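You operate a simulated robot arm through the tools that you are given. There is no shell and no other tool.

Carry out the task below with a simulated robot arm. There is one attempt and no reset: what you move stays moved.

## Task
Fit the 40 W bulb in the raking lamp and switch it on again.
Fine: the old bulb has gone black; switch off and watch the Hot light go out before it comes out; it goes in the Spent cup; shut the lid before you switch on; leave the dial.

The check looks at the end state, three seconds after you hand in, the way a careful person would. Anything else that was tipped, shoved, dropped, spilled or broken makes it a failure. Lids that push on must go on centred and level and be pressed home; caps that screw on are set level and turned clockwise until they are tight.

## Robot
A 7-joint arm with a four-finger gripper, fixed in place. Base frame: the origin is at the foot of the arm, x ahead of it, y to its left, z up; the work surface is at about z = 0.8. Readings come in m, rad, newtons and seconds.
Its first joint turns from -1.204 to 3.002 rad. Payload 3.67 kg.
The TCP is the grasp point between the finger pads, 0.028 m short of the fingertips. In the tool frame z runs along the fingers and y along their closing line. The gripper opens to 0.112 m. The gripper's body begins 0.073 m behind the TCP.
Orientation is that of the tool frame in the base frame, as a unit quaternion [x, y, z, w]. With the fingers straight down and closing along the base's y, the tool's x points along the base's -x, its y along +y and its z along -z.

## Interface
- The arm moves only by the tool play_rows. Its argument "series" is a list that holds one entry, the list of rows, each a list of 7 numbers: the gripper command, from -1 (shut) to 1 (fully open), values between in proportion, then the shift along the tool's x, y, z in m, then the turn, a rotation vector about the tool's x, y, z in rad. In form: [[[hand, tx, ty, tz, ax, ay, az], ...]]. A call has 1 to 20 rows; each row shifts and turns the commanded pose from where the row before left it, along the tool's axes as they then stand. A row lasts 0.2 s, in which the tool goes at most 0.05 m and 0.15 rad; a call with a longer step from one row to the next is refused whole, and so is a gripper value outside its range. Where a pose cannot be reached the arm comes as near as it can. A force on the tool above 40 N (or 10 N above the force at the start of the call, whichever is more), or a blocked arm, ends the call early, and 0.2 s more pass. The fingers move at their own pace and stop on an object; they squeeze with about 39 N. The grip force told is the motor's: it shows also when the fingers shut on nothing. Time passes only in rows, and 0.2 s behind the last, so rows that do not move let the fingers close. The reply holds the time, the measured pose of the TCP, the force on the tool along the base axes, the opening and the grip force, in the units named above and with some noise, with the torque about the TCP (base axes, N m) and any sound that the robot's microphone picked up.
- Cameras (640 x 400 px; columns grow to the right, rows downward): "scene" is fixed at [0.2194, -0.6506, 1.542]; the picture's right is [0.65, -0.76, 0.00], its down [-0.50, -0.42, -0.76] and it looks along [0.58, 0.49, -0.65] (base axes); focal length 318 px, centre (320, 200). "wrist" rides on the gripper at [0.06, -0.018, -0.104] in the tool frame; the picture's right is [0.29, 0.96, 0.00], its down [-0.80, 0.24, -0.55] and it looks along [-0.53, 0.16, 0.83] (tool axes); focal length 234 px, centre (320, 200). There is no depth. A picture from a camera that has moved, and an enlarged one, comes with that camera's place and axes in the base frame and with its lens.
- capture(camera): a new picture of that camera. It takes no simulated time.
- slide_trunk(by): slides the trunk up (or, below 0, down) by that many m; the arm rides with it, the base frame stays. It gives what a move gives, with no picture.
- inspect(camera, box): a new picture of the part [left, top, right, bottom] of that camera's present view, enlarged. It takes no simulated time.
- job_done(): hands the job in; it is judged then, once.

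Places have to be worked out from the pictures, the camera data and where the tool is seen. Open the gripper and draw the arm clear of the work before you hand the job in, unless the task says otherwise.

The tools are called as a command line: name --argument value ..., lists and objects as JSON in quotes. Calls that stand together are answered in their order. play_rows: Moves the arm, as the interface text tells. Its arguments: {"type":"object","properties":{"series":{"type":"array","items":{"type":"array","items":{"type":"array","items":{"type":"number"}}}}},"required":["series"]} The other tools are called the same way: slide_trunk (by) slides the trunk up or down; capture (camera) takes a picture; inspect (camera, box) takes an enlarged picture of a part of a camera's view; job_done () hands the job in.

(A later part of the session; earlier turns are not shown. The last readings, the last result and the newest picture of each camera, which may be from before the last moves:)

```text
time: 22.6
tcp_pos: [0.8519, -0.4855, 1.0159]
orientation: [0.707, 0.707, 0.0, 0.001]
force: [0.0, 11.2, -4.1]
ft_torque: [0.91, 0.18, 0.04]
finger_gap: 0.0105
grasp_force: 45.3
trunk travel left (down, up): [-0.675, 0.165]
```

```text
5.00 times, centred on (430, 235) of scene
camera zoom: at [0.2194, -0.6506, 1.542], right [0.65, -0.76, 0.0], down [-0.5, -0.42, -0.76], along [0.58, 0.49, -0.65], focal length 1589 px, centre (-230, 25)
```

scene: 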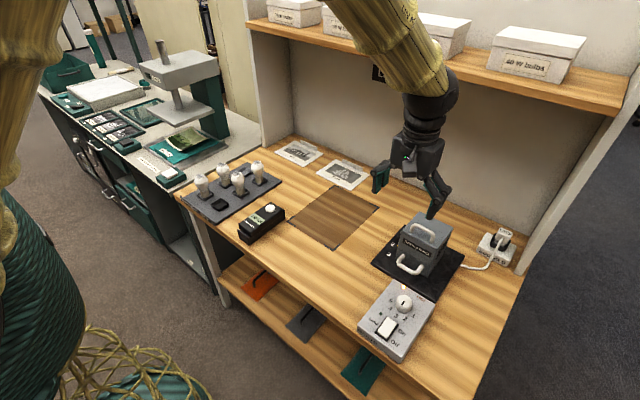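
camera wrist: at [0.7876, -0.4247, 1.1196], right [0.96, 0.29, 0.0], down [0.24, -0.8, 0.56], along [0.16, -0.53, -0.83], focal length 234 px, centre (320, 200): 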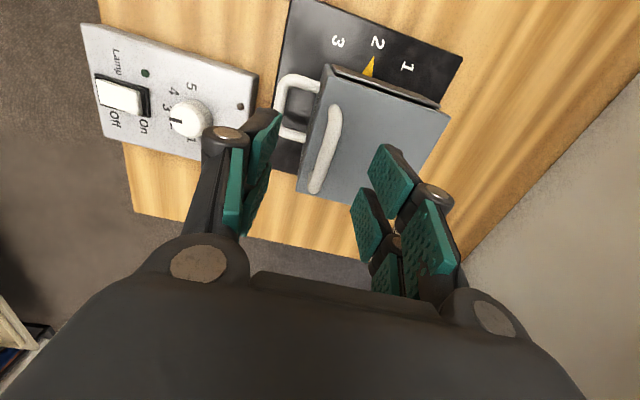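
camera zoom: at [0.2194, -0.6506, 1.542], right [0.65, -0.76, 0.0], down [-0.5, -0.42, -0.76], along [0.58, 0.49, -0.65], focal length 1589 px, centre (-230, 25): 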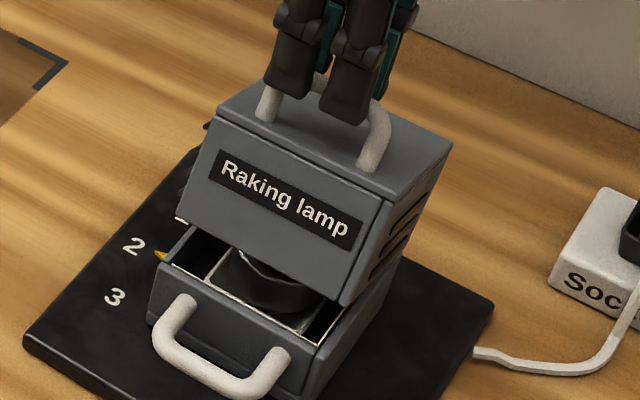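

The hood is up about 20° and the blackened bulb is visible inside. I continue along the arc.

play_rows --series '[[[-1, 0, 0.0077, -0.001, 0, 0, 0], [-1, 0, 0.0077, -0.001, 0, 0, 0], [-1, 0, 0.0077, -0.001, 0, 0, 0], [-1, 0, 0.008, 0, 0, 0, 0], [-1, 0, 0.008, 0, 0, 0, 0], [-1, 0, 0.008, 0.001, 0, 0, 0]]]'

inspect --camera "scene" --box '[380, 195, 480, 275]'

```text
time: 23.9
tcp_pos: [0.8929, -0.4839, 1.0256]
orientation: [0.706, 0.708, 0.004, 0.007]
force: [-1.9, -6.2, 27.1]
ft_torque: [1.32, 0.16, 0.26]
finger_gap: 0.0102
grasp_force: 45.0
trunk travel left (down, up): [-0.675, 0.165]
stopped in row 6: the force on the tool passed its limit at 43 N (the readings are from after the stop); the commanded pose is now the measured one
```

```text
5.00 times, centred on (430, 235) of scene
camera zoom: at [0.2194, -0.6506, 1.542], right [0.65, -0.76, 0.0], down [-0.5, -0.42, -0.76], along [0.58, 0.49, -0.65], focal length 1589 px, centre (-230, 25)
```

zoom: 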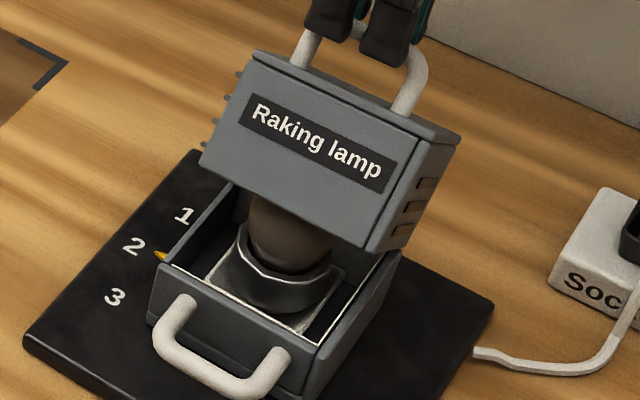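

About 45° open now; the fitted arc centre is ~(0.90, 0.907) for the TCP. I relieve the vertical load slightly and continue.

play_rows --series '[[[-1, 0, 0.002, -0.003, 0, 0, 0], [-1, 0, 0.007, 0, 0, 0, 0], [-1, 0, 0.007, 0.0002, 0, 0, 0], [-1, 0, 0.007, 0.001, 0, 0, 0]]]'

inspect --camera "scene" --box '[380, 195, 480, 275]'

```text
time: 24.9
tcp_pos: [0.9144, -0.4838, 1.0256]
orientation: [0.707, 0.707, 0.001, 0.006]
force: [2.1, -7.7, 28.7]
ft_torque: [0.59, 0.19, 0.49]
finger_gap: 0.0096
grasp_force: 45.0
trunk travel left (down, up): [-0.675, 0.165]
```

```text
5.00 times, centred on (430, 235) of scene
camera zoom: at [0.2194, -0.6506, 1.542], right [0.65, -0.76, 0.0], down [-0.5, -0.42, -0.76], along [0.58, 0.49, -0.65], focal length 1589 px, centre (-230, 25)
```

zoom: 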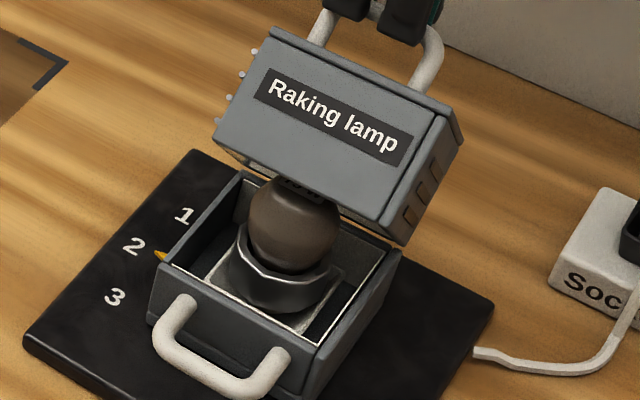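

Around 55–60° open and reaching fine. I raise 3 mm to unload and continue on.

play_rows --series '[[[-1, 0, 0.003, -0.003, 0, 0, 0], [-1, 0, 0.007, 0.0005, 0, 0, 0], [-1, 0, 0.007, 0.0015, 0, 0, 0], [-1, 0, 0.007, 0.002, 0, 0, 0]]]'

inspect --camera "scene" --box '[380, 195, 480, 275]'

```text
time: 25.9
tcp_pos: [0.9384, -0.4818, 1.0239]
orientation: [0.707, 0.707, 0.001, 0.005]
force: [5.6, 2.7, 15.9]
ft_torque: [0.35, -0.2, -0.18]
finger_gap: 0.0
grasp_force: 35.7
trunk travel left (down, up): [-0.675, 0.165]
```

```text
5.00 times, centred on (430, 235) of scene
camera zoom: at [0.2194, -0.6506, 1.542], right [0.65, -0.76, 0.0], down [-0.5, -0.42, -0.76], along [0.58, 0.49, -0.65], focal length 1589 px, centre (-230, 25)
```

zoom: 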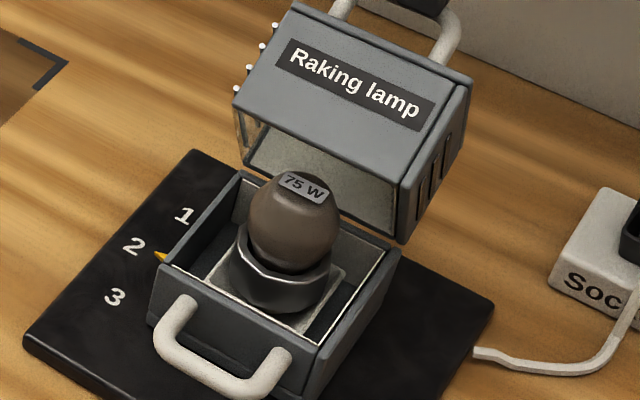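

The bar slipped out from the tips (gap 0), but the hood is ~75° open. I raise the tool and see whether the hood stays.

play_rows --series '[[[-1, 0, -0.003, -0.01, 0, 0, 0], [-1, 0, -0.003, -0.03, 0, 0, 0], [-1, 0, 0, -0.02, 0, 0, 0]]]'

inspect --camera "scene" --box '[380, 185, 480, 275]'

capture --camera "wrist"

```text
time: 26.9
tcp_pos: [0.9174, -0.485, 1.0478]
orientation: [0.709, 0.705, -0.013, -0.02]
force: [-0.2, 0.3, 0.6]
ft_torque: [0.0, 0.01, 0.0]
finger_gap: 0.0001
grasp_force: 36.2
trunk travel left (down, up): [-0.675, 0.165]
stopped in row 3: the arm was blocked; the commanded pose is now the measured one
```

```text
4.44 times, centred on (430, 230) of scene
camera zoom: at [0.2194, -0.6506, 1.542], right [0.65, -0.76, 0.0], down [-0.5, -0.42, -0.76], along [0.58, 0.49, -0.65], focal length 1413 px, centre (-169, 67)
```

zoom: 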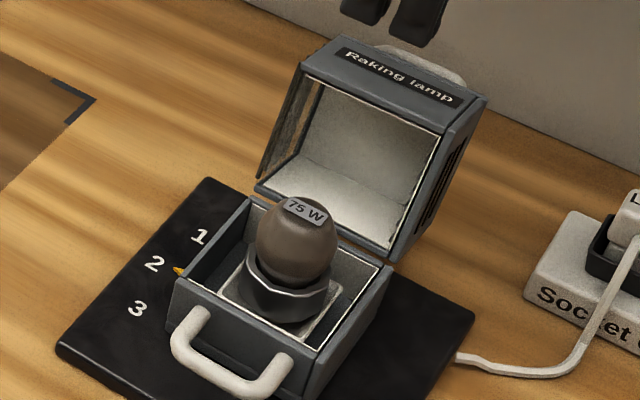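

```text
taken
camera wrist: at [0.903, -0.4261, 1.1538], right [0.96, 0.28, -0.04], down [0.26, -0.8, 0.53], along [0.12, -0.52, -0.84], focal length 234 px, centre (320, 200)
```

wrist: 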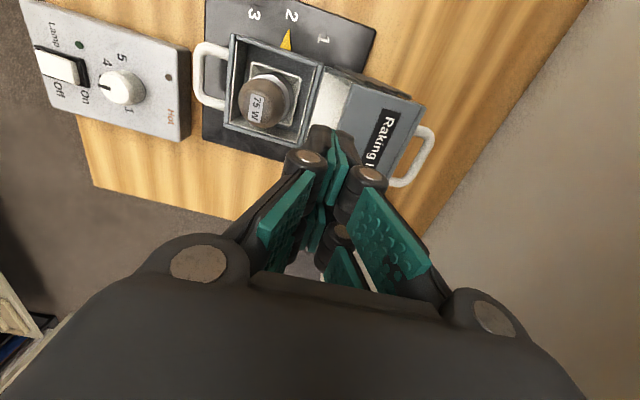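

The hood has fallen fully open and stays. Now I inspect the old bulb and its holder.

inspect --camera "scene" --box '[400, 215, 450, 275]'

inspect --camera "wrist" --box '[190, 20, 340, 160]'

```text
6.67 times, centred on (425, 245) of scene
camera zoom: at [0.2194, -0.6506, 1.542], right [0.65, -0.76, 0.0], down [-0.5, -0.42, -0.76], along [0.58, 0.49, -0.65], focal length 2119 px, centre (-380, -100)
```

zoom: 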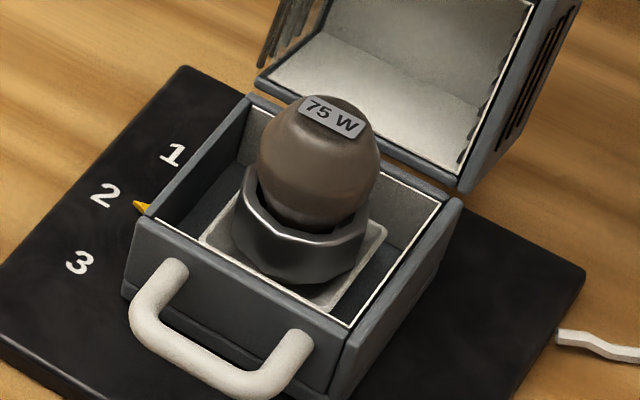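

```text
2.86 times, centred on (265, 90) of wrist
camera zoom: at [0.903, -0.4261, 1.1538], right [0.96, 0.28, -0.04], down [0.26, -0.8, 0.53], along [0.12, -0.52, -0.84], focal length 669 px, centre (477, 514)
```

zoom: 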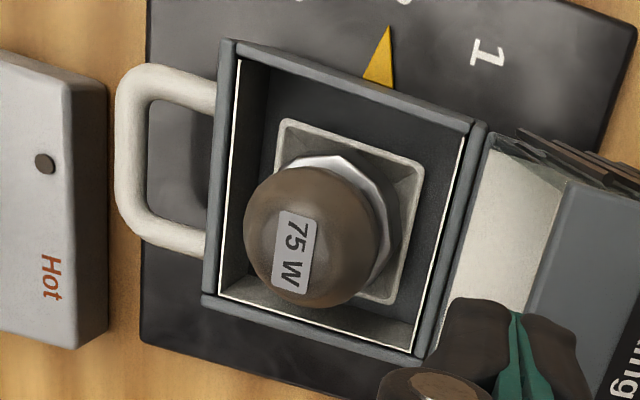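

The bulb top is at about (0.850, -0.489, 0.928), standing loosely in a round holder. I back off, level the tool, turn it back to close along y, and open up above the bulb.

play_rows --series '[[[-1, 0, -0.02, 0, -0.047, -0.01, 0], [-1, 0, -0.025, -0.015, 0, 0, 0], [-1, 0, -0.022, -0.025, 0, 0, 0], [-1, 0, 0, 0, 0, 0, -0.15], [-1, 0, 0, 0, 0, 0, -0.15], [-1, 0, 0, 0, 0, 0, -0.15], [-1, 0, 0, 0, 0, 0, -0.15], [-1, 0, 0, 0, 0, 0, -0.15], [-1, 0, 0, 0, 0, 0, -0.15], [-1, 0, 0, 0, 0, 0, -0.15], [-1, 0, 0, 0, 0, 0, -0.15], [-1, 0, 0, 0, 0, 0, -0.15], [-1, 0, 0, 0, 0, 0, -0.15], [0.2, 0, 0, 0, 0, 0, -0.0708], [0.4, 0, 0, 0, 0, 0, 0]]]'

capture --camera "wrist"

capture --camera "scene"

```text
time: 30.1
tcp_pos: [0.8542, -0.4825, 1.091]
orientation: [0.001, 1.0, -0.002, 0.005]
force: [0.0, -0.1, 0.6]
ft_torque: [0.02, -0.02, -0.01]
finger_gap: 0.0788
grasp_force: 0.0
trunk travel left (down, up): [-0.675, 0.165]
```

```text
taken
camera wrist: at [0.792, -0.4997, 1.195], right [-0.29, 0.96, -0.01], down [0.79, 0.24, 0.56], along [0.54, 0.16, -0.83], focal length 234 px, centre (320, 200)
```

wrist: 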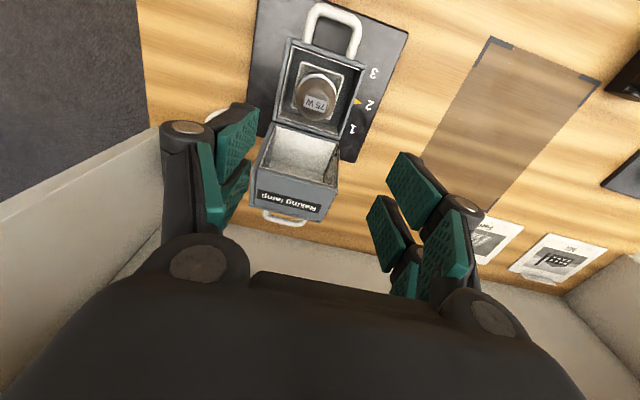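

```text
taken
```

scene: 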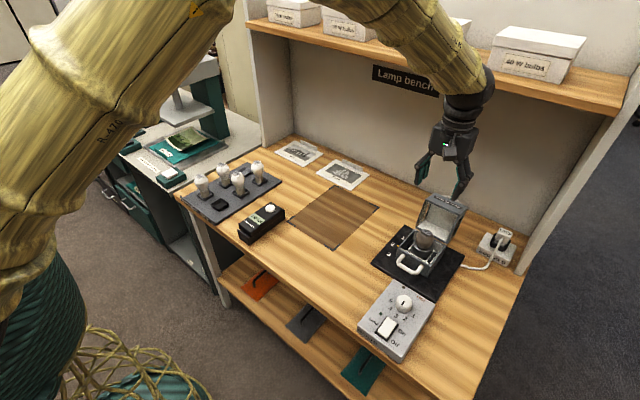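

inspect --camera "wrist" --box '[240, 20, 400, 220]'

inspect --camera "scene" --box '[390, 180, 490, 290]'

```text
2.00 times, centred on (320, 120) of wrist
camera zoom: at [0.792, -0.4997, 1.195], right [-0.29, 0.96, -0.01], down [0.79, 0.24, 0.56], along [0.54, 0.16, -0.83], focal length 468 px, centre (320, 360)
```

zoom: 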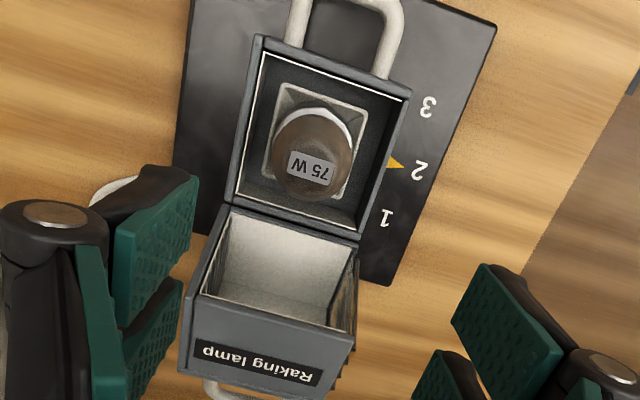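

```text
3.64 times, centred on (440, 235) of scene
camera zoom: at [0.2194, -0.6506, 1.542], right [0.65, -0.76, 0.0], down [-0.5, -0.42, -0.76], along [0.58, 0.49, -0.65], focal length 1156 px, centre (-116, 73)
```

zoom: 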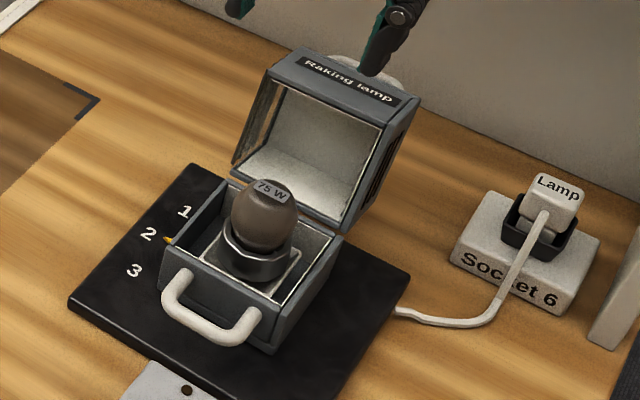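

Box opening is x 0.800–0.898, y -0.534…-0.4415, so the bulb sits at (0.849, -0.488). I narrow to ~62 mm and descend to just above the globe, then check.

play_rows --series '[[[0.1, 0.0052, -0.0055, 0, 0, 0.01, 0], [0.1, 0, 0, 0.04, 0, 0, 0], [0.1, 0, 0, 0.04, 0, 0, 0], [0.1, 0, 0, 0.04, 0, 0, 0], [0.1, 0, 0, 0.016, 0, 0, 0], [0.1, 0, 0, 0, 0, 0, 0]]]'

capture --camera "wrist"

inspect --camera "scene" --box '[390, 180, 490, 290]'

```text
time: 31.4
tcp_pos: [0.8482, -0.4887, 0.9541]
orientation: [0.002, 1.0, -0.002, -0.001]
force: [-0.8, 0.8, 0.9]
ft_torque: [0.01, 0.05, 0.0]
finger_gap: 0.0614
grasp_force: 0.1
trunk travel left (down, up): [-0.675, 0.165]
```

```text
taken
camera wrist: at [0.7864, -0.5057, 1.0588], right [-0.29, 0.96, 0.0], down [0.8, 0.24, 0.55], along [0.53, 0.15, -0.83], focal length 234 px, centre (320, 200)
```

wrist: 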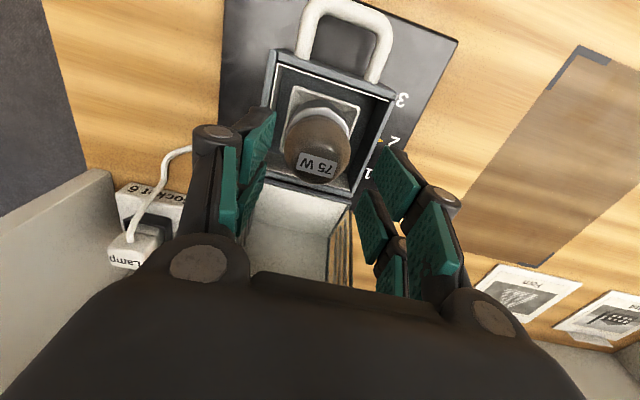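

```text
3.64 times, centred on (440, 235) of scene
camera zoom: at [0.2194, -0.6506, 1.542], right [0.65, -0.76, 0.0], down [-0.5, -0.42, -0.76], along [0.58, 0.49, -0.65], focal length 1156 px, centre (-116, 73)
```

zoom: 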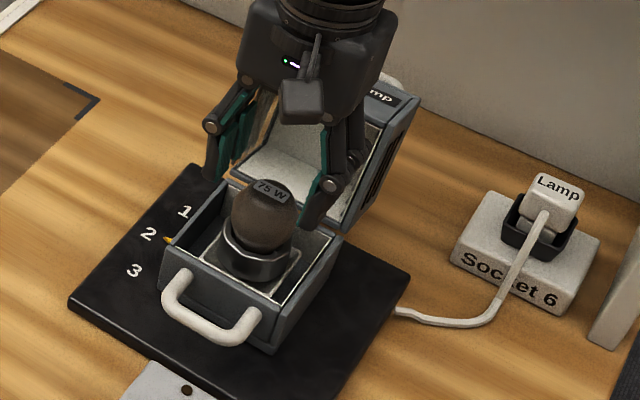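

Aligned over the bulb. Descend to globe height and close.

play_rows --series '[[[0.1, -0.0005, 0, 0.025, 0, 0, 0], [0.1, 0, 0, 0.023, 0, 0, 0], [0.1, 0, 0, 0, 0, 0, 0]]]'

inspect --camera "wrist" --box '[200, 30, 450, 250]'

inspect --camera "scene" --box '[390, 200, 470, 290]'

```text
time: 32.2
tcp_pos: [0.8475, -0.4884, 0.9068]
orientation: [0.001, 1.0, -0.002, -0.001]
force: [-0.7, 0.1, -0.1]
ft_torque: [-0.01, -0.03, 0.01]
finger_gap: 0.0615
grasp_force: 0.1
trunk travel left (down, up): [-0.675, 0.165]
```

```text
1.82 times, centred on (325, 140) of wrist
camera zoom: at [0.7858, -0.5057, 1.0113], right [-0.29, 0.96, 0.0], down [0.8, 0.24, 0.55], along [0.53, 0.15, -0.83], focal length 426 px, centre (311, 309)
```

zoom: 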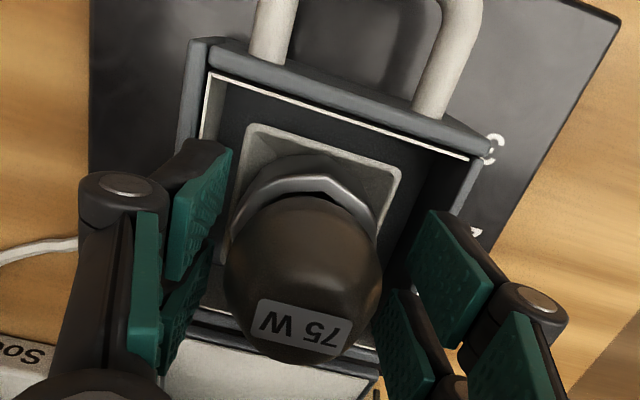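

```text
4.44 times, centred on (430, 245) of scene
camera zoom: at [0.2194, -0.6506, 1.542], right [0.65, -0.76, 0.0], down [-0.5, -0.42, -0.76], along [0.58, 0.49, -0.65], focal length 1413 px, centre (-169, 0)
```

zoom: 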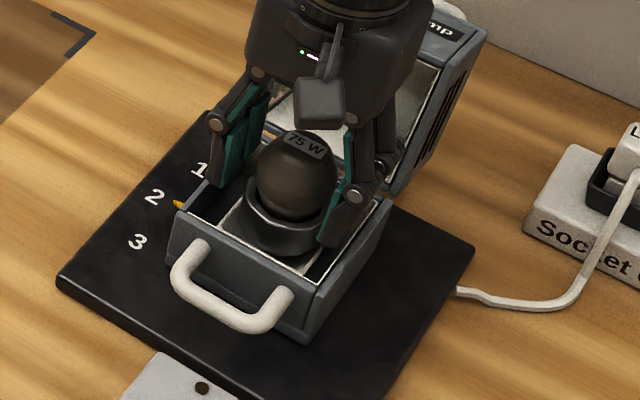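

Slight nudge toward -y, then close in steps onto the globe.

play_rows --series '[[[0, 0, -0.001, 0, 0, 0, 0], [-0.12, 0, 0, 0, 0, 0, 0], [-0.25, 0, 0, 0, 0, 0, 0], [-0.25, 0, 0, 0, 0, 0, 0]]]'

inspect --camera "wrist" --box '[200, 30, 450, 250]'

```text
time: 33.2
tcp_pos: [0.8489, -0.4899, 0.9066]
orientation: [0.002, 1.0, -0.002, -0.001]
force: [-0.1, -0.4, 1.3]
ft_torque: [0.03, 0.02, 0.0]
finger_gap: 0.0429
grasp_force: 18.2
trunk travel left (down, up): [-0.675, 0.165]
```

```text
1.82 times, centred on (325, 140) of wrist
camera zoom: at [0.7871, -0.5067, 1.0114], right [-0.29, 0.96, 0.0], down [0.8, 0.24, 0.55], along [0.53, 0.16, -0.83], focal length 426 px, centre (311, 309)
```

zoom: 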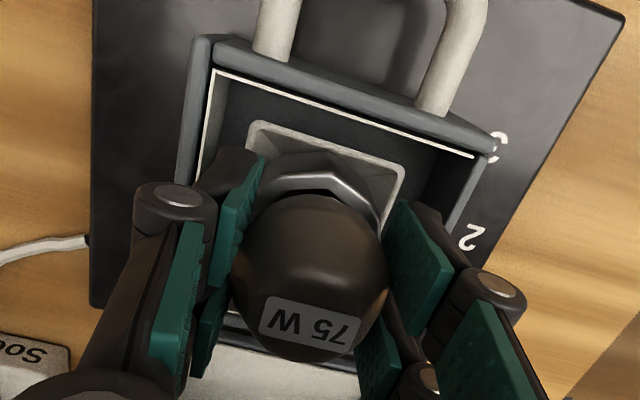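

Bulb held at 43 mm with 18 N. I firm it a little and lift slowly, feeling for resistance.

play_rows --series '[[[-0.35, 0, 0, 0, 0, 0, 0], [-0.35, 0, 0, -0.004, 0, 0, 0], [-0.35, 0, 0, -0.004, 0, 0, 0], [-0.35, 0, 0, 0, 0, 0, 0]]]'

inspect --camera "scene" --box '[390, 200, 470, 290]'

```text
time: 34.2
tcp_pos: [0.8499, -0.4882, 0.9147]
orientation: [0.001, 1.0, -0.002, -0.001]
force: [-0.3, 0.7, -0.3]
ft_torque: [0.02, -0.03, -0.02]
finger_gap: 0.0423
grasp_force: 39.8
trunk travel left (down, up): [-0.675, 0.165]
```

```text
4.44 times, centred on (430, 245) of scene
camera zoom: at [0.2194, -0.6506, 1.542], right [0.65, -0.76, 0.0], down [-0.5, -0.42, -0.76], along [0.58, 0.49, -0.65], focal length 1413 px, centre (-169, 0)
```

zoom: 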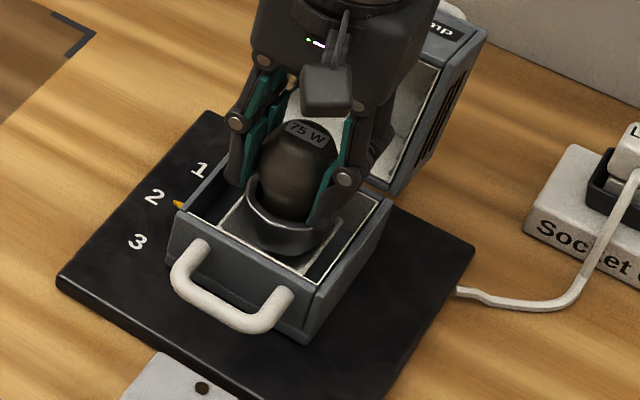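

It comes out freely. I lift it clear and look at the bulb's full length.

play_rows --series '[[[-0.35, 0, 0, -0.03, 0, 0, 0], [-0.35, 0, 0, -0.04, 0, 0, 0], [-0.35, 0, 0, -0.04, 0, 0, 0], [-0.35, 0.02, 0, -0.02, 0, 0, 0], [-0.35, 0.03, 0, 0, 0, 0, 0]]]'

inspect --camera "scene" --box '[380, 160, 480, 290]'

capture --camera "wrist"

```text
time: 35.5
tcp_pos: [0.7987, -0.4881, 1.0469]
orientation: [0.0, 1.0, -0.002, -0.001]
force: [-0.7, -0.4, -0.8]
ft_torque: [-0.04, -0.03, -0.02]
finger_gap: 0.0423
grasp_force: 39.2
trunk travel left (down, up): [-0.675, 0.165]
```

```text
3.08 times, centred on (430, 225) of scene
camera zoom: at [0.2194, -0.6506, 1.542], right [0.65, -0.76, 0.0], down [-0.5, -0.42, -0.76], along [0.58, 0.49, -0.65], focal length 978 px, centre (-18, 123)
```

zoom: 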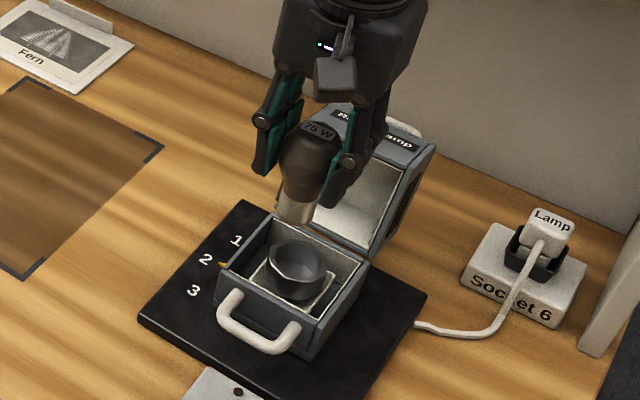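

```text
taken
camera wrist: at [0.7367, -0.5057, 1.1509], right [-0.29, 0.96, 0.0], down [0.8, 0.24, 0.55], along [0.53, 0.16, -0.83], focal length 234 px, centre (320, 200)
```

wrist: 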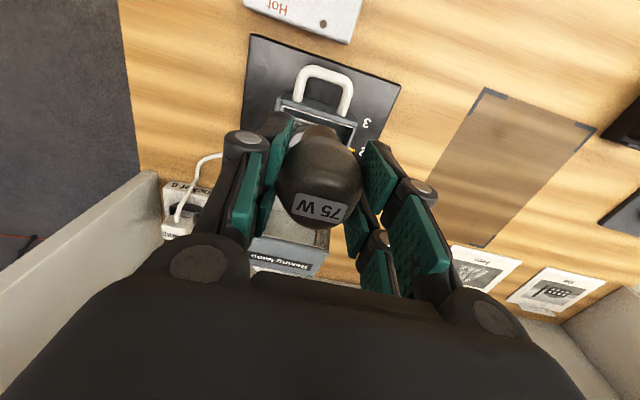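

Bulb is ~95 mm long, bottom ≈72 mm below the TCP. I carry it across at height to above the Spent cup at ~(0.62, 0.141).

play_rows --series '[[[-0.35, 0.0128, 0.0449, 0, 0, 0, 0], [-0.35, 0.0128, 0.0449, 0, 0, 0, 0], [-0.35, 0.0128, 0.0449, 0, 0, 0, 0], [-0.35, 0.0128, 0.0449, 0, 0, 0, 0], [-0.35, 0.0128, 0.0449, 0, 0, 0, 0], [-0.35, 0.0128, 0.0449, 0, 0, 0, 0], [-0.35, 0.0128, 0.0449, 0, 0, 0, 0], [-0.35, 0.0128, 0.0449, 0, 0, 0, 0], [-0.35, 0.0128, 0.0449, 0, 0, 0, 0], [-0.35, 0.0128, 0.0449, 0, 0, 0, 0], [-0.35, 0.0128, 0.0449, 0, 0, 0, 0], [-0.35, 0.0128, 0.0449, 0, 0, 0, 0], [-0.35, 0.0128, 0.0449, 0, 0, 0, 0], [-0.35, 0.0128, 0.0449, 0, 0, 0, 0], [-0.35, 0, 0, 0, 0, 0, 0]]]'

capture --camera "wrist"

inspect --camera "scene" --box '[165, 115, 305, 245]'

```text
time: 38.6
tcp_pos: [0.6449, 0.1172, 1.0796]
orientation: [0.04, 0.998, 0.057, -0.006]
force: [-0.2, -0.6, -0.3]
ft_torque: [0.0, 0.03, -0.03]
finger_gap: 0.0427
grasp_force: 38.7
trunk travel left (down, up): [-0.675, 0.165]
stopped in row 15: the arm was blocked; the commanded pose is now the measured one
```

```text
taken
camera wrist: at [0.5839, 0.0941, 1.1824], right [-0.21, 0.97, 0.11], down [0.82, 0.11, 0.56], along [0.53, 0.21, -0.82], focal length 234 px, centre (320, 200)
```

wrist: 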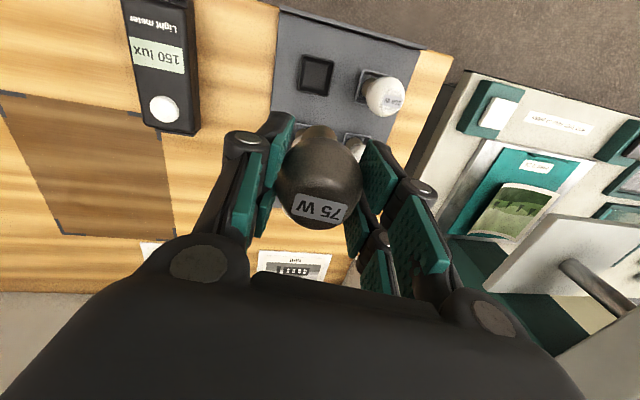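

```text
3.08 times, centred on (235, 180) of scene
camera zoom: at [0.2194, -0.6506, 1.542], right [0.65, -0.76, 0.0], down [-0.5, -0.42, -0.76], along [0.58, 0.49, -0.65], focal length 978 px, centre (582, 262)
```

zoom: 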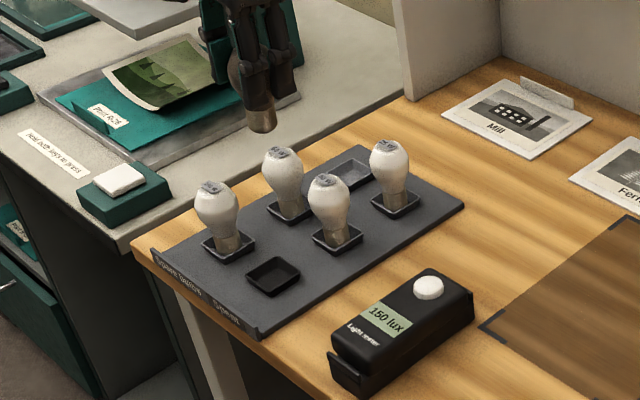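

The arm was blocked near the target and the tool tilted slightly. I look at the whole scene to see the arm's posture.

capture --camera "scene"

```text
taken
```

scene: 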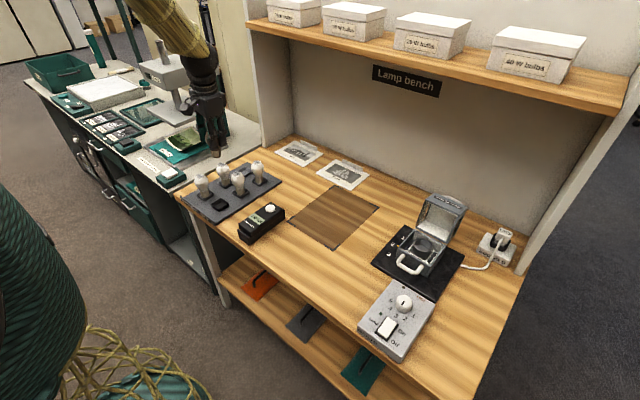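

Nothing visible was touched; it looks like a joint-limit stop. I level the tool again and see whether it gets there.

play_rows --series '[[[-0.35, 0, 0, 0, 0.056, -0.006, -0.04], [-0.35, 0, 0, 0, 0.056, -0.006, -0.04], [-0.35, 0, 0, 0, 0, 0, 0]]]'

```text
time: 39.4
tcp_pos: [0.656, 0.1069, 1.0941]
orientation: [0.017, 0.999, 0.028, -0.003]
force: [0.3, 0.4, -1.2]
ft_torque: [0.0, -0.03, -0.01]
finger_gap: 0.0422
grasp_force: 38.3
trunk travel left (down, up): [-0.675, 0.165]
```

play_rows --series '[[[-0.35, 0, 0, 0, 0, 0, 0], [-0.35, 0, 0, 0, 0, 0, 0], [-0.35, 0, 0, 0, 0, 0, 0]]]'

```text
time: 40.4
tcp_pos: [0.6583, 0.1071, 1.1009]
orientation: [0.018, 0.999, 0.032, 0.001]
force: [0.5, -0.7, -0.9]
ft_torque: [0.01, 0.0, 0.01]
finger_gap: 0.0426
grasp_force: 39.3
trunk travel left (down, up): [-0.675, 0.165]
stopped in row 3: the arm was blocked; the commanded pose is now the measured one
```

A joint seems to be at its limit; since the bulb is round, yaw is free. I level the tool while turning it the other way about its axis.

play_rows --series '[[[-0.35, 0, 0, 0, 0.03, 0, 0.12], [-0.35, 0, 0, 0, 0.034, 0, 0.12], [-0.35, 0, 0, 0, 0, 0, 0.14], [-0.35, 0, 0, 0, 0, 0, 0]]]'

```text
time: 41.6
tcp_pos: [0.6748, 0.0871, 1.1314]
orientation: [0.231, 0.972, 0.046, -0.014]
force: [0.1, -0.3, -0.4]
ft_torque: [-0.01, -0.02, -0.01]
finger_gap: 0.0423
grasp_force: 39.4
trunk travel left (down, up): [-0.675, 0.165]
stopped in row 4: the arm was blocked; the commanded pose is now the measured one
```

That was the wrong direction. I turn back and past, to negative yaw, while levelling.

play_rows --series '[[[-0.35, 0, 0, 0, 0.083, -0.0486, -0.1], [-0.35, 0, 0, 0, 0, 0, -0.15], [-0.35, 0, 0, 0, 0, 0, -0.15], [-0.35, 0, 0, 0, 0, 0, -0.15], [-0.35, 0, 0, 0, 0, 0, -0.15], [-0.35, 0, 0, 0, 0, 0, 0]]]'

```text
time: 43.0
tcp_pos: [0.6723, 0.0913, 1.1292]
orientation: [-0.119, 0.993, -0.003, 0.001]
force: [-0.9, 0.5, 0.1]
ft_torque: [0.02, 0.03, 0.01]
finger_gap: 0.0423
grasp_force: 38.5
trunk travel left (down, up): [-0.675, 0.165]
```

Level again at yaw ≈ -0.24. Now I move on to above the Spent cup and then a little lower.

play_rows --series '[[[-0.35, 0.013, 0.0202, 0, 0, 0, 0], [-0.35, 0.013, 0.0202, 0, 0, 0, 0], [-0.35, 0.013, 0.0202, 0, 0, 0, 0], [-0.35, 0, 0, 0.02, 0, 0, 0], [-0.35, 0, 0, 0.02, 0, 0, 0], [-0.35, 0, 0, 0, 0, 0, 0]]]'

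```text
time: 44.4
tcp_pos: [0.6262, 0.1374, 1.1071]
orientation: [-0.113, 0.993, 0.01, 0.012]
force: [-0.8, 0.1, 0.8]
ft_torque: [0.01, 0.02, -0.01]
finger_gap: 0.0422
grasp_force: 39.4
trunk travel left (down, up): [-0.675, 0.165]
```

Again slightly limited; I turn further negative in yaw while holding position.

play_rows --series '[[[-0.35, 0, 0, 0, 0, 0, -0.14], [-0.35, 0, 0, 0, 0, 0, -0.14], [-0.35, 0, 0, 0, 0, 0, -0.14], [-0.35, 0, 0, 0, 0, 0, 0], [-0.35, 0, 0, 0, 0, 0, 0]]]'

capture --camera "scene"

```text
time: 45.6
tcp_pos: [0.6201, 0.1378, 1.0869]
orientation: [-0.323, 0.947, -0.003, 0.0]
force: [0.0, 0.7, 0.2]
ft_torque: [-0.02, -0.02, -0.01]
finger_gap: 0.042
grasp_force: 38.9
trunk travel left (down, up): [-0.675, 0.165]
```

```text
taken
```

scene: 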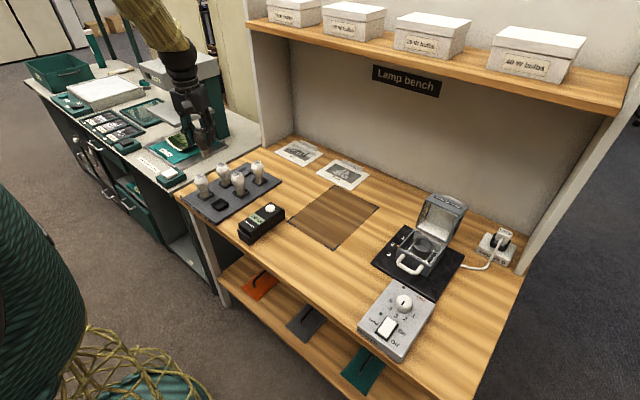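

Now it holds pose properly (yaw ≈ -0.66 rad). I look through the wrist camera for the Spent cup under the bulb.

capture --camera "wrist"

inspect --camera "scene" --box '[165, 115, 285, 225]'

```text
taken
camera wrist: at [0.5824, 0.0883, 1.1916], right [-0.81, 0.58, -0.01], down [0.48, 0.68, 0.55], along [0.32, 0.45, -0.83], focal length 234 px, centre (320, 200)
```

wrist: 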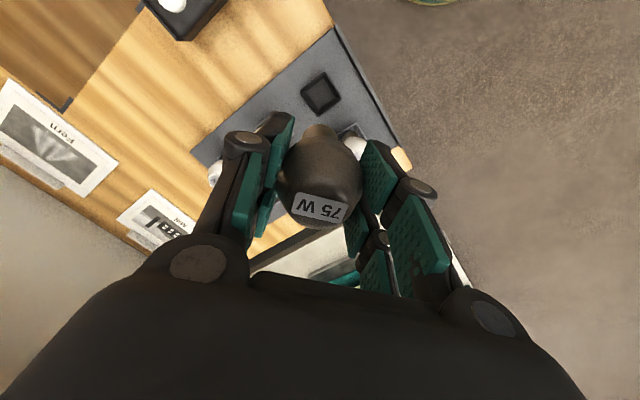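

```text
3.64 times, centred on (225, 170) of scene
camera zoom: at [0.2194, -0.6506, 1.542], right [0.65, -0.76, 0.0], down [-0.5, -0.42, -0.76], along [0.58, 0.49, -0.65], focal length 1156 px, centre (666, 309)
```

zoom: 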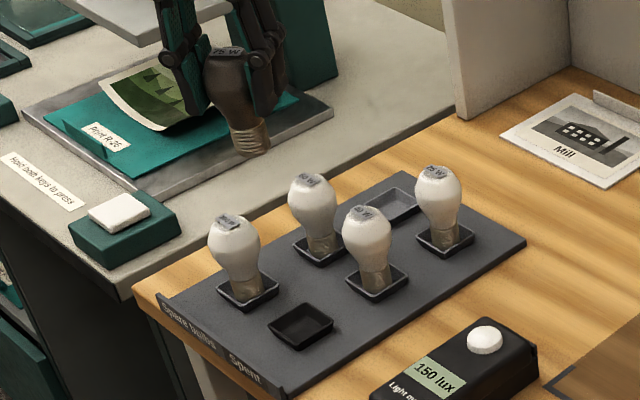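

The Spent cup lies at ≈(0.618, 0.138), rim z≈0.825, right under the bulb. Lower to ~0.93 first and check alignment.

play_rows --series '[[[-0.35, 0.001, 0, 0.04, 0, 0, 0], [-0.35, 0, 0, 0.04, 0, 0, 0], [-0.35, 0, 0, 0.04, 0, 0, 0], [-0.35, 0, 0, 0.035, 0, 0, 0], [-0.35, 0, 0, 0, 0, 0, 0]]]'

capture --camera "wrist"

inspect --camera "scene" --box '[170, 145, 270, 225]'

```text
time: 46.8
tcp_pos: [0.6297, 0.1301, 0.9448]
orientation: [-0.307, 0.952, 0.017, 0.006]
force: [-0.3, -0.7, -1.2]
ft_torque: [0.02, -0.03, 0.01]
finger_gap: 0.0423
grasp_force: 38.9
trunk travel left (down, up): [-0.675, 0.165]
```

```text
taken
camera wrist: at [0.5903, 0.0774, 1.0471], right [-0.79, 0.61, 0.02], down [0.5, 0.64, 0.58], along [0.34, 0.47, -0.82], focal length 234 px, centre (320, 200)
```

wrist: 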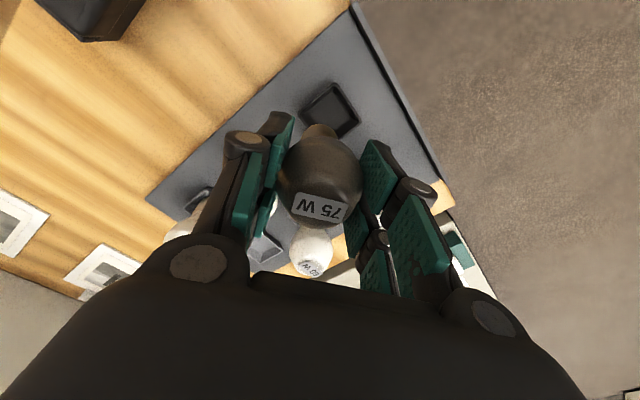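

```text
5.00 times, centred on (220, 185) of scene
camera zoom: at [0.2194, -0.6506, 1.542], right [0.65, -0.76, 0.0], down [-0.5, -0.42, -0.76], along [0.58, 0.49, -0.65], focal length 1589 px, centre (820, 275)
```

zoom: 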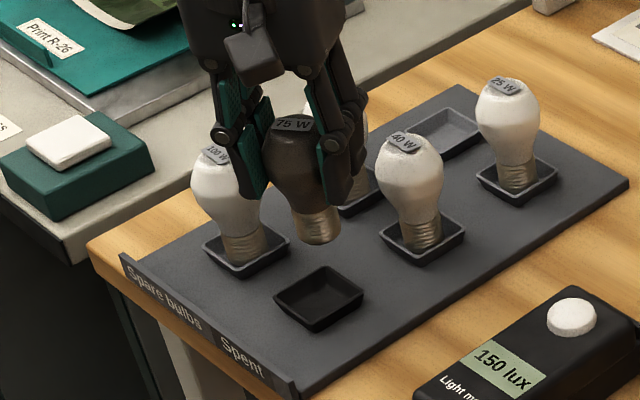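

The arm's joint limit pulls it off as it goes lower. I'll go back up where it held level, add some yaw margin, and use the trunk slide to descend instead.

play_rows --series '[[[-0.35, 0, 0, -0.04, 0, 0, 0], [-0.35, 0, 0, -0.04, 0, 0, 0], [-0.35, 0, 0, -0.04, 0, 0, -0.1], [-0.35, 0, 0, -0.035, 0, 0, -0.1], [-0.35, 0, 0, 0, 0, 0, -0.1], [-0.35, 0, 0, 0, 0, 0, 0]]]'

slide_trunk --by -0.03

```text
time: 48.2
tcp_pos: [0.6199, 0.137, 1.0872]
orientation: [-0.461, 0.888, -0.004, 0.0]
force: [0.6, 0.8, -1.4]
ft_torque: [-0.01, -0.02, 0.0]
finger_gap: 0.0421
grasp_force: 39.1
trunk travel left (down, up): [-0.675, 0.165]
```

```text
time: 49.0
tcp_pos: [0.6206, 0.1377, 1.0553]
orientation: [-0.46, 0.888, -0.002, 0.0]
force: [0.3, 1.0, -0.1]
ft_torque: [0.0, 0.0, 0.02]
finger_gap: 0.0421
grasp_force: 39.4
trunk travel left (down, up): [-0.645, 0.195]
```

The trunk slide lowers the tool cleanly. Slide down further to about z 0.945 and check alignment with the cup.

slide_trunk --by -0.11

inspect --camera "scene" --box '[170, 145, 270, 225]'

capture --camera "wrist"

```text
time: 50.4
tcp_pos: [0.6204, 0.1367, 0.9467]
orientation: [-0.46, 0.888, -0.003, 0.0]
force: [0.3, 0.6, -0.6]
ft_torque: [-0.02, 0.01, 0.04]
finger_gap: 0.0421
grasp_force: 38.7
trunk travel left (down, up): [-0.535, 0.305]
```

```text
5.00 times, centred on (220, 185) of scene
camera zoom: at [0.2194, -0.6506, 1.542], right [0.65, -0.76, 0.0], down [-0.5, -0.42, -0.76], along [0.58, 0.49, -0.65], focal length 1589 px, centre (820, 275)
```

zoom: 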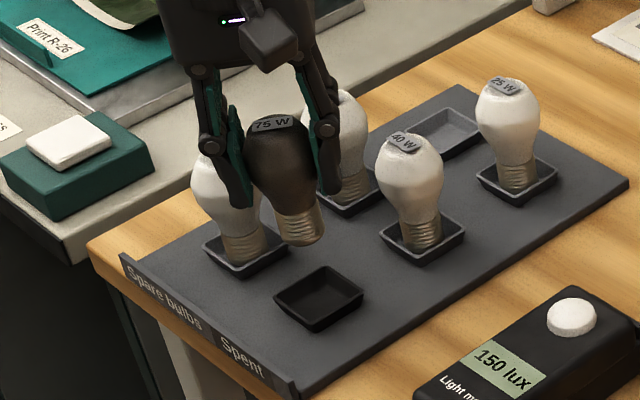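

```text
taken
camera wrist: at [0.5994, 0.0792, 1.0513], right [-0.95, 0.32, 0.0], down [0.26, 0.79, 0.55], along [0.18, 0.52, -0.84], focal length 234 px, centre (320, 200)
```

wrist: 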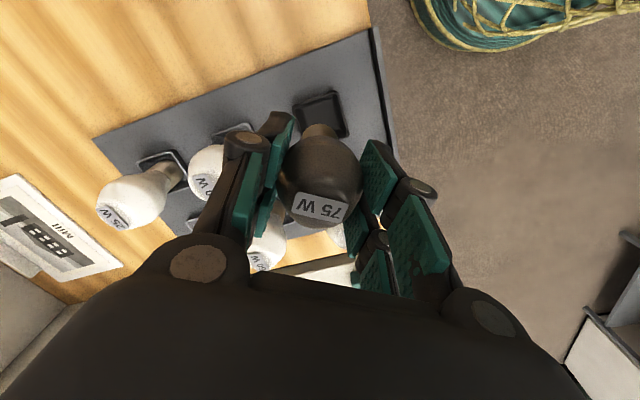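

Both views put the cup centre at ≈(0.617, 0.131). I shift by (-3, -6) mm, then lower by trunk.

play_rows --series '[[[-0.35, 0.0066, -0.001, 0, 0, 0, 0], [-0.35, 0, 0, 0, 0, 0, 0]]]'

slide_trunk --by -0.045

inspect --camera "scene" --box '[180, 155, 260, 225]'

inspect --camera "wrist" --box '[200, 50, 450, 250]'

```text
time: 51.0
tcp_pos: [0.6167, 0.1324, 0.9472]
orientation: [-0.46, 0.888, -0.003, -0.001]
force: [1.1, 0.1, -1.8]
ft_torque: [0.01, -0.02, 0.0]
finger_gap: 0.0419
grasp_force: 39.2
trunk travel left (down, up): [-0.535, 0.305]
```

```text
time: 51.9
tcp_pos: [0.6179, 0.1311, 0.9018]
orientation: [-0.46, 0.888, -0.004, 0.0]
force: [-0.9, 0.4, 0.0]
ft_torque: [-0.03, 0.0, 0.0]
finger_gap: 0.0422
grasp_force: 38.9
trunk travel left (down, up): [-0.49, 0.35]
```

```text
5.71 times, centred on (220, 190) of scene
camera zoom: at [0.2194, -0.6506, 1.542], right [0.65, -0.76, 0.0], down [-0.5, -0.42, -0.76], along [0.58, 0.49, -0.65], focal length 1816 px, centre (891, 257)
```

zoom: 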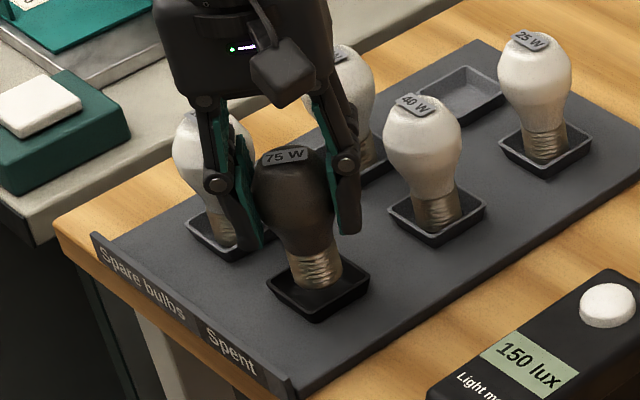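

```text
2.00 times, centred on (325, 150) of wrist
camera zoom: at [0.5962, 0.0735, 1.0062], right [-0.95, 0.32, 0.0], down [0.26, 0.79, 0.55], along [0.18, 0.52, -0.84], focal length 468 px, centre (310, 300)
```

zoom: 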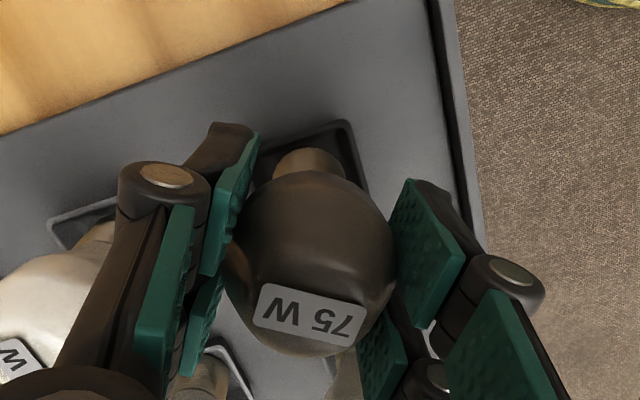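

The bulb base is entering the Spent cup, centred. Lower by small trunk steps until it touches.

slide_trunk --by -0.01

slide_trunk --by -0.004

inspect --camera "scene" --box '[180, 155, 260, 225]'

```text
time: 52.5
tcp_pos: [0.6163, 0.1327, 0.8927]
orientation: [-0.46, 0.888, -0.003, -0.001]
force: [0.6, 4.2, -1.1]
ft_torque: [0.4, -0.05, 0.01]
finger_gap: 0.0418
grasp_force: 39.8
trunk travel left (down, up): [-0.48, 0.36]
```

```text
time: 53.0
tcp_pos: [0.6182, 0.133, 0.8878]
orientation: [-0.461, 0.888, -0.003, 0.001]
force: [0.6, 11.2, 3.5]
ft_torque: [0.83, -0.07, 0.06]
finger_gap: 0.0418
grasp_force: 38.7
trunk travel left (down, up): [-0.476, 0.364]
```

```text
5.71 times, centred on (220, 190) of scene
camera zoom: at [0.2194, -0.6506, 1.542], right [0.65, -0.76, 0.0], down [-0.5, -0.42, -0.76], along [0.58, 0.49, -0.65], focal length 1816 px, centre (891, 257)
```

zoom: 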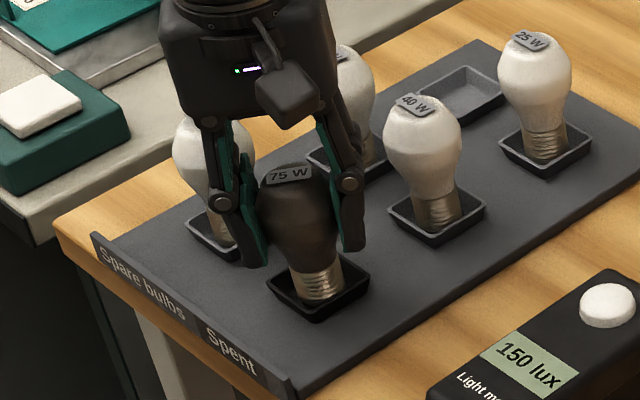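

The base touches the cup's -y wall (Fy +11 N); I shift 4 mm toward +y.

play_rows --series '[[[-0.35, -0.0016, 0.0012, 0, 0, 0, 0], [-0.35, -0.0016, 0.0012, 0, 0, 0, 0], [-0.35, 0, 0, 0, 0, 0, 0]]]'

```text
time: 53.8
tcp_pos: [0.6169, 0.135, 0.8872]
orientation: [-0.46, 0.888, -0.003, -0.001]
force: [-0.6, 0.0, -0.9]
ft_torque: [0.02, -0.02, 0.02]
finger_gap: 0.0422
grasp_force: 39.0
trunk travel left (down, up): [-0.476, 0.364]
```

Load gone. One more mm in +y, then lower in small steps to floor contact.

play_rows --series '[[[-0.35, -0.0012, 0.0009, 0, 0, 0, 0], [-0.35, 0, 0, 0, 0, 0, 0]]]'

slide_trunk --by -0.004

slide_trunk --by -0.003

```text
time: 54.4
tcp_pos: [0.6178, 0.1364, 0.8873]
orientation: [-0.46, 0.888, -0.003, -0.001]
force: [0.2, -0.6, -0.4]
ft_torque: [0.02, -0.01, 0.0]
finger_gap: 0.0419
grasp_force: 38.8
trunk travel left (down, up): [-0.476, 0.364]
```

```text
time: 54.9
tcp_pos: [0.6184, 0.1369, 0.8833]
orientation: [-0.46, 0.888, -0.003, 0.0]
force: [-0.5, -1.1, 5.5]
ft_torque: [-0.04, 0.07, 0.0]
finger_gap: 0.0422
grasp_force: 39.2
trunk travel left (down, up): [-0.472, 0.368]
```

```text
time: 55.4
tcp_pos: [0.6179, 0.1375, 0.8823]
orientation: [-0.461, 0.888, -0.004, 0.001]
force: [3.2, 1.0, 21.2]
ft_torque: [0.08, -0.07, 0.0]
finger_gap: 0.0419
grasp_force: 39.1
trunk travel left (down, up): [-0.469, 0.371]
```

Floor contact at TCP z≈0.883. I back off 3 mm of pressing and open the gripper.

slide_trunk --by 0.0025

play_rows --series '[[[-0.2, 0, 0, 0, 0, 0, 0], [-0.1, 0, 0, 0, 0, 0, 0], [0.0, 0, 0, 0, 0, 0, 0], [0.15, 0, 0, 0, 0, 0, 0], [0.15, 0, 0, 0, 0, 0, 0]]]'

inspect --camera "scene" --box '[180, 155, 260, 225]'

inspect --camera "wrist" --box '[200, 50, 450, 250]'

```text
time: 56.0
tcp_pos: [0.6174, 0.137, 0.8818]
orientation: [-0.46, 0.888, -0.004, -0.001]
force: [1.6, 1.0, 3.5]
ft_torque: [0.06, -0.01, 0.0]
finger_gap: 0.0417
grasp_force: 39.4
trunk travel left (down, up): [-0.472, 0.368]
```

```text
time: 57.2
tcp_pos: [0.6179, 0.1369, 0.8828]
orientation: [-0.46, 0.888, -0.003, 0.0]
force: [0.8, 0.3, 0.5]
ft_torque: [-0.03, 0.03, 0.01]
finger_gap: 0.0643
grasp_force: 0.1
trunk travel left (down, up): [-0.472, 0.368]
```

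```text
5.71 times, centred on (220, 190) of scene
camera zoom: at [0.2194, -0.6506, 1.542], right [0.65, -0.76, 0.0], down [-0.5, -0.42, -0.76], along [0.58, 0.49, -0.65], focal length 1816 px, centre (891, 257)
```

zoom: 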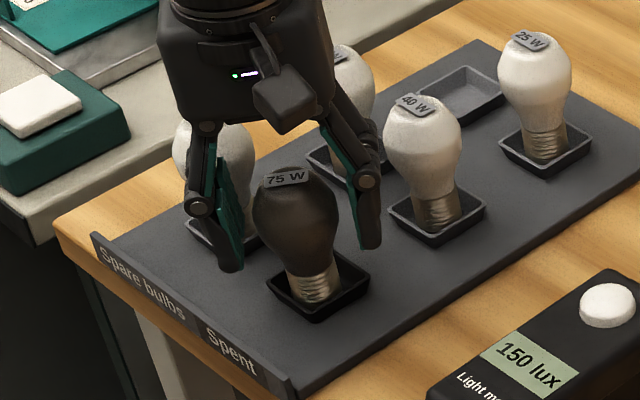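

```text
2.00 times, centred on (325, 150) of wrist
camera zoom: at [0.5962, 0.0787, 0.9873], right [-0.95, 0.32, 0.0], down [0.26, 0.79, 0.55], along [0.18, 0.52, -0.84], focal length 468 px, centre (310, 300)
```

zoom: 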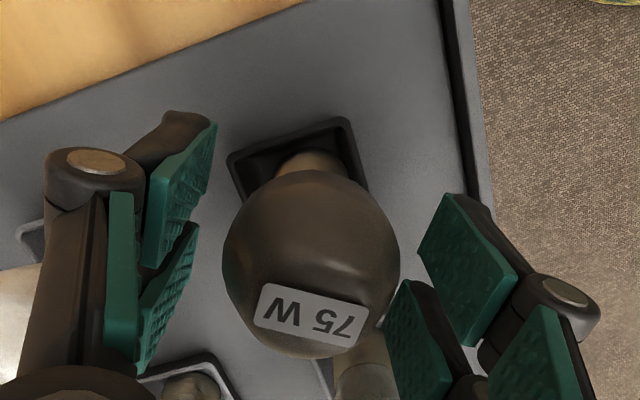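

The spent bulb stands in its cup. I raise via the trunk and look at the 40 W bulb.

slide_trunk --by 0.1

capture --camera "wrist"

inspect --camera "scene" --box '[170, 140, 290, 230]'

```text
time: 58.5
tcp_pos: [0.6176, 0.1373, 0.9833]
orientation: [-0.46, 0.888, -0.004, 0.0]
force: [0.0, -0.3, -0.4]
ft_torque: [0.0, 0.0, -0.02]
finger_gap: 0.0646
grasp_force: 0.1
trunk travel left (down, up): [-0.572, 0.268]
```

```text
taken
camera wrist: at [0.5964, 0.0787, 1.087], right [-0.95, 0.32, 0.0], down [0.26, 0.79, 0.55], along [0.18, 0.52, -0.84], focal length 234 px, centre (320, 200)
```

wrist: 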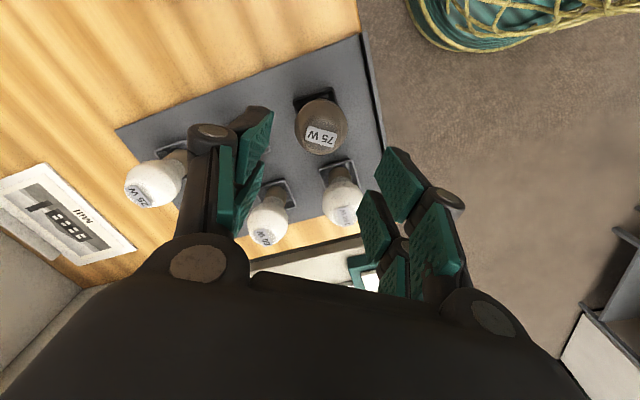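

```text
4.44 times, centred on (230, 185) of scene
camera zoom: at [0.2194, -0.6506, 1.542], right [0.65, -0.76, 0.0], down [-0.5, -0.42, -0.76], along [0.58, 0.49, -0.65], focal length 1413 px, centre (720, 267)
```

zoom: 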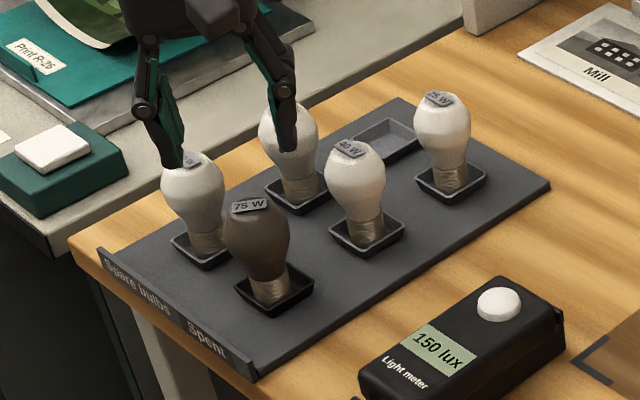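

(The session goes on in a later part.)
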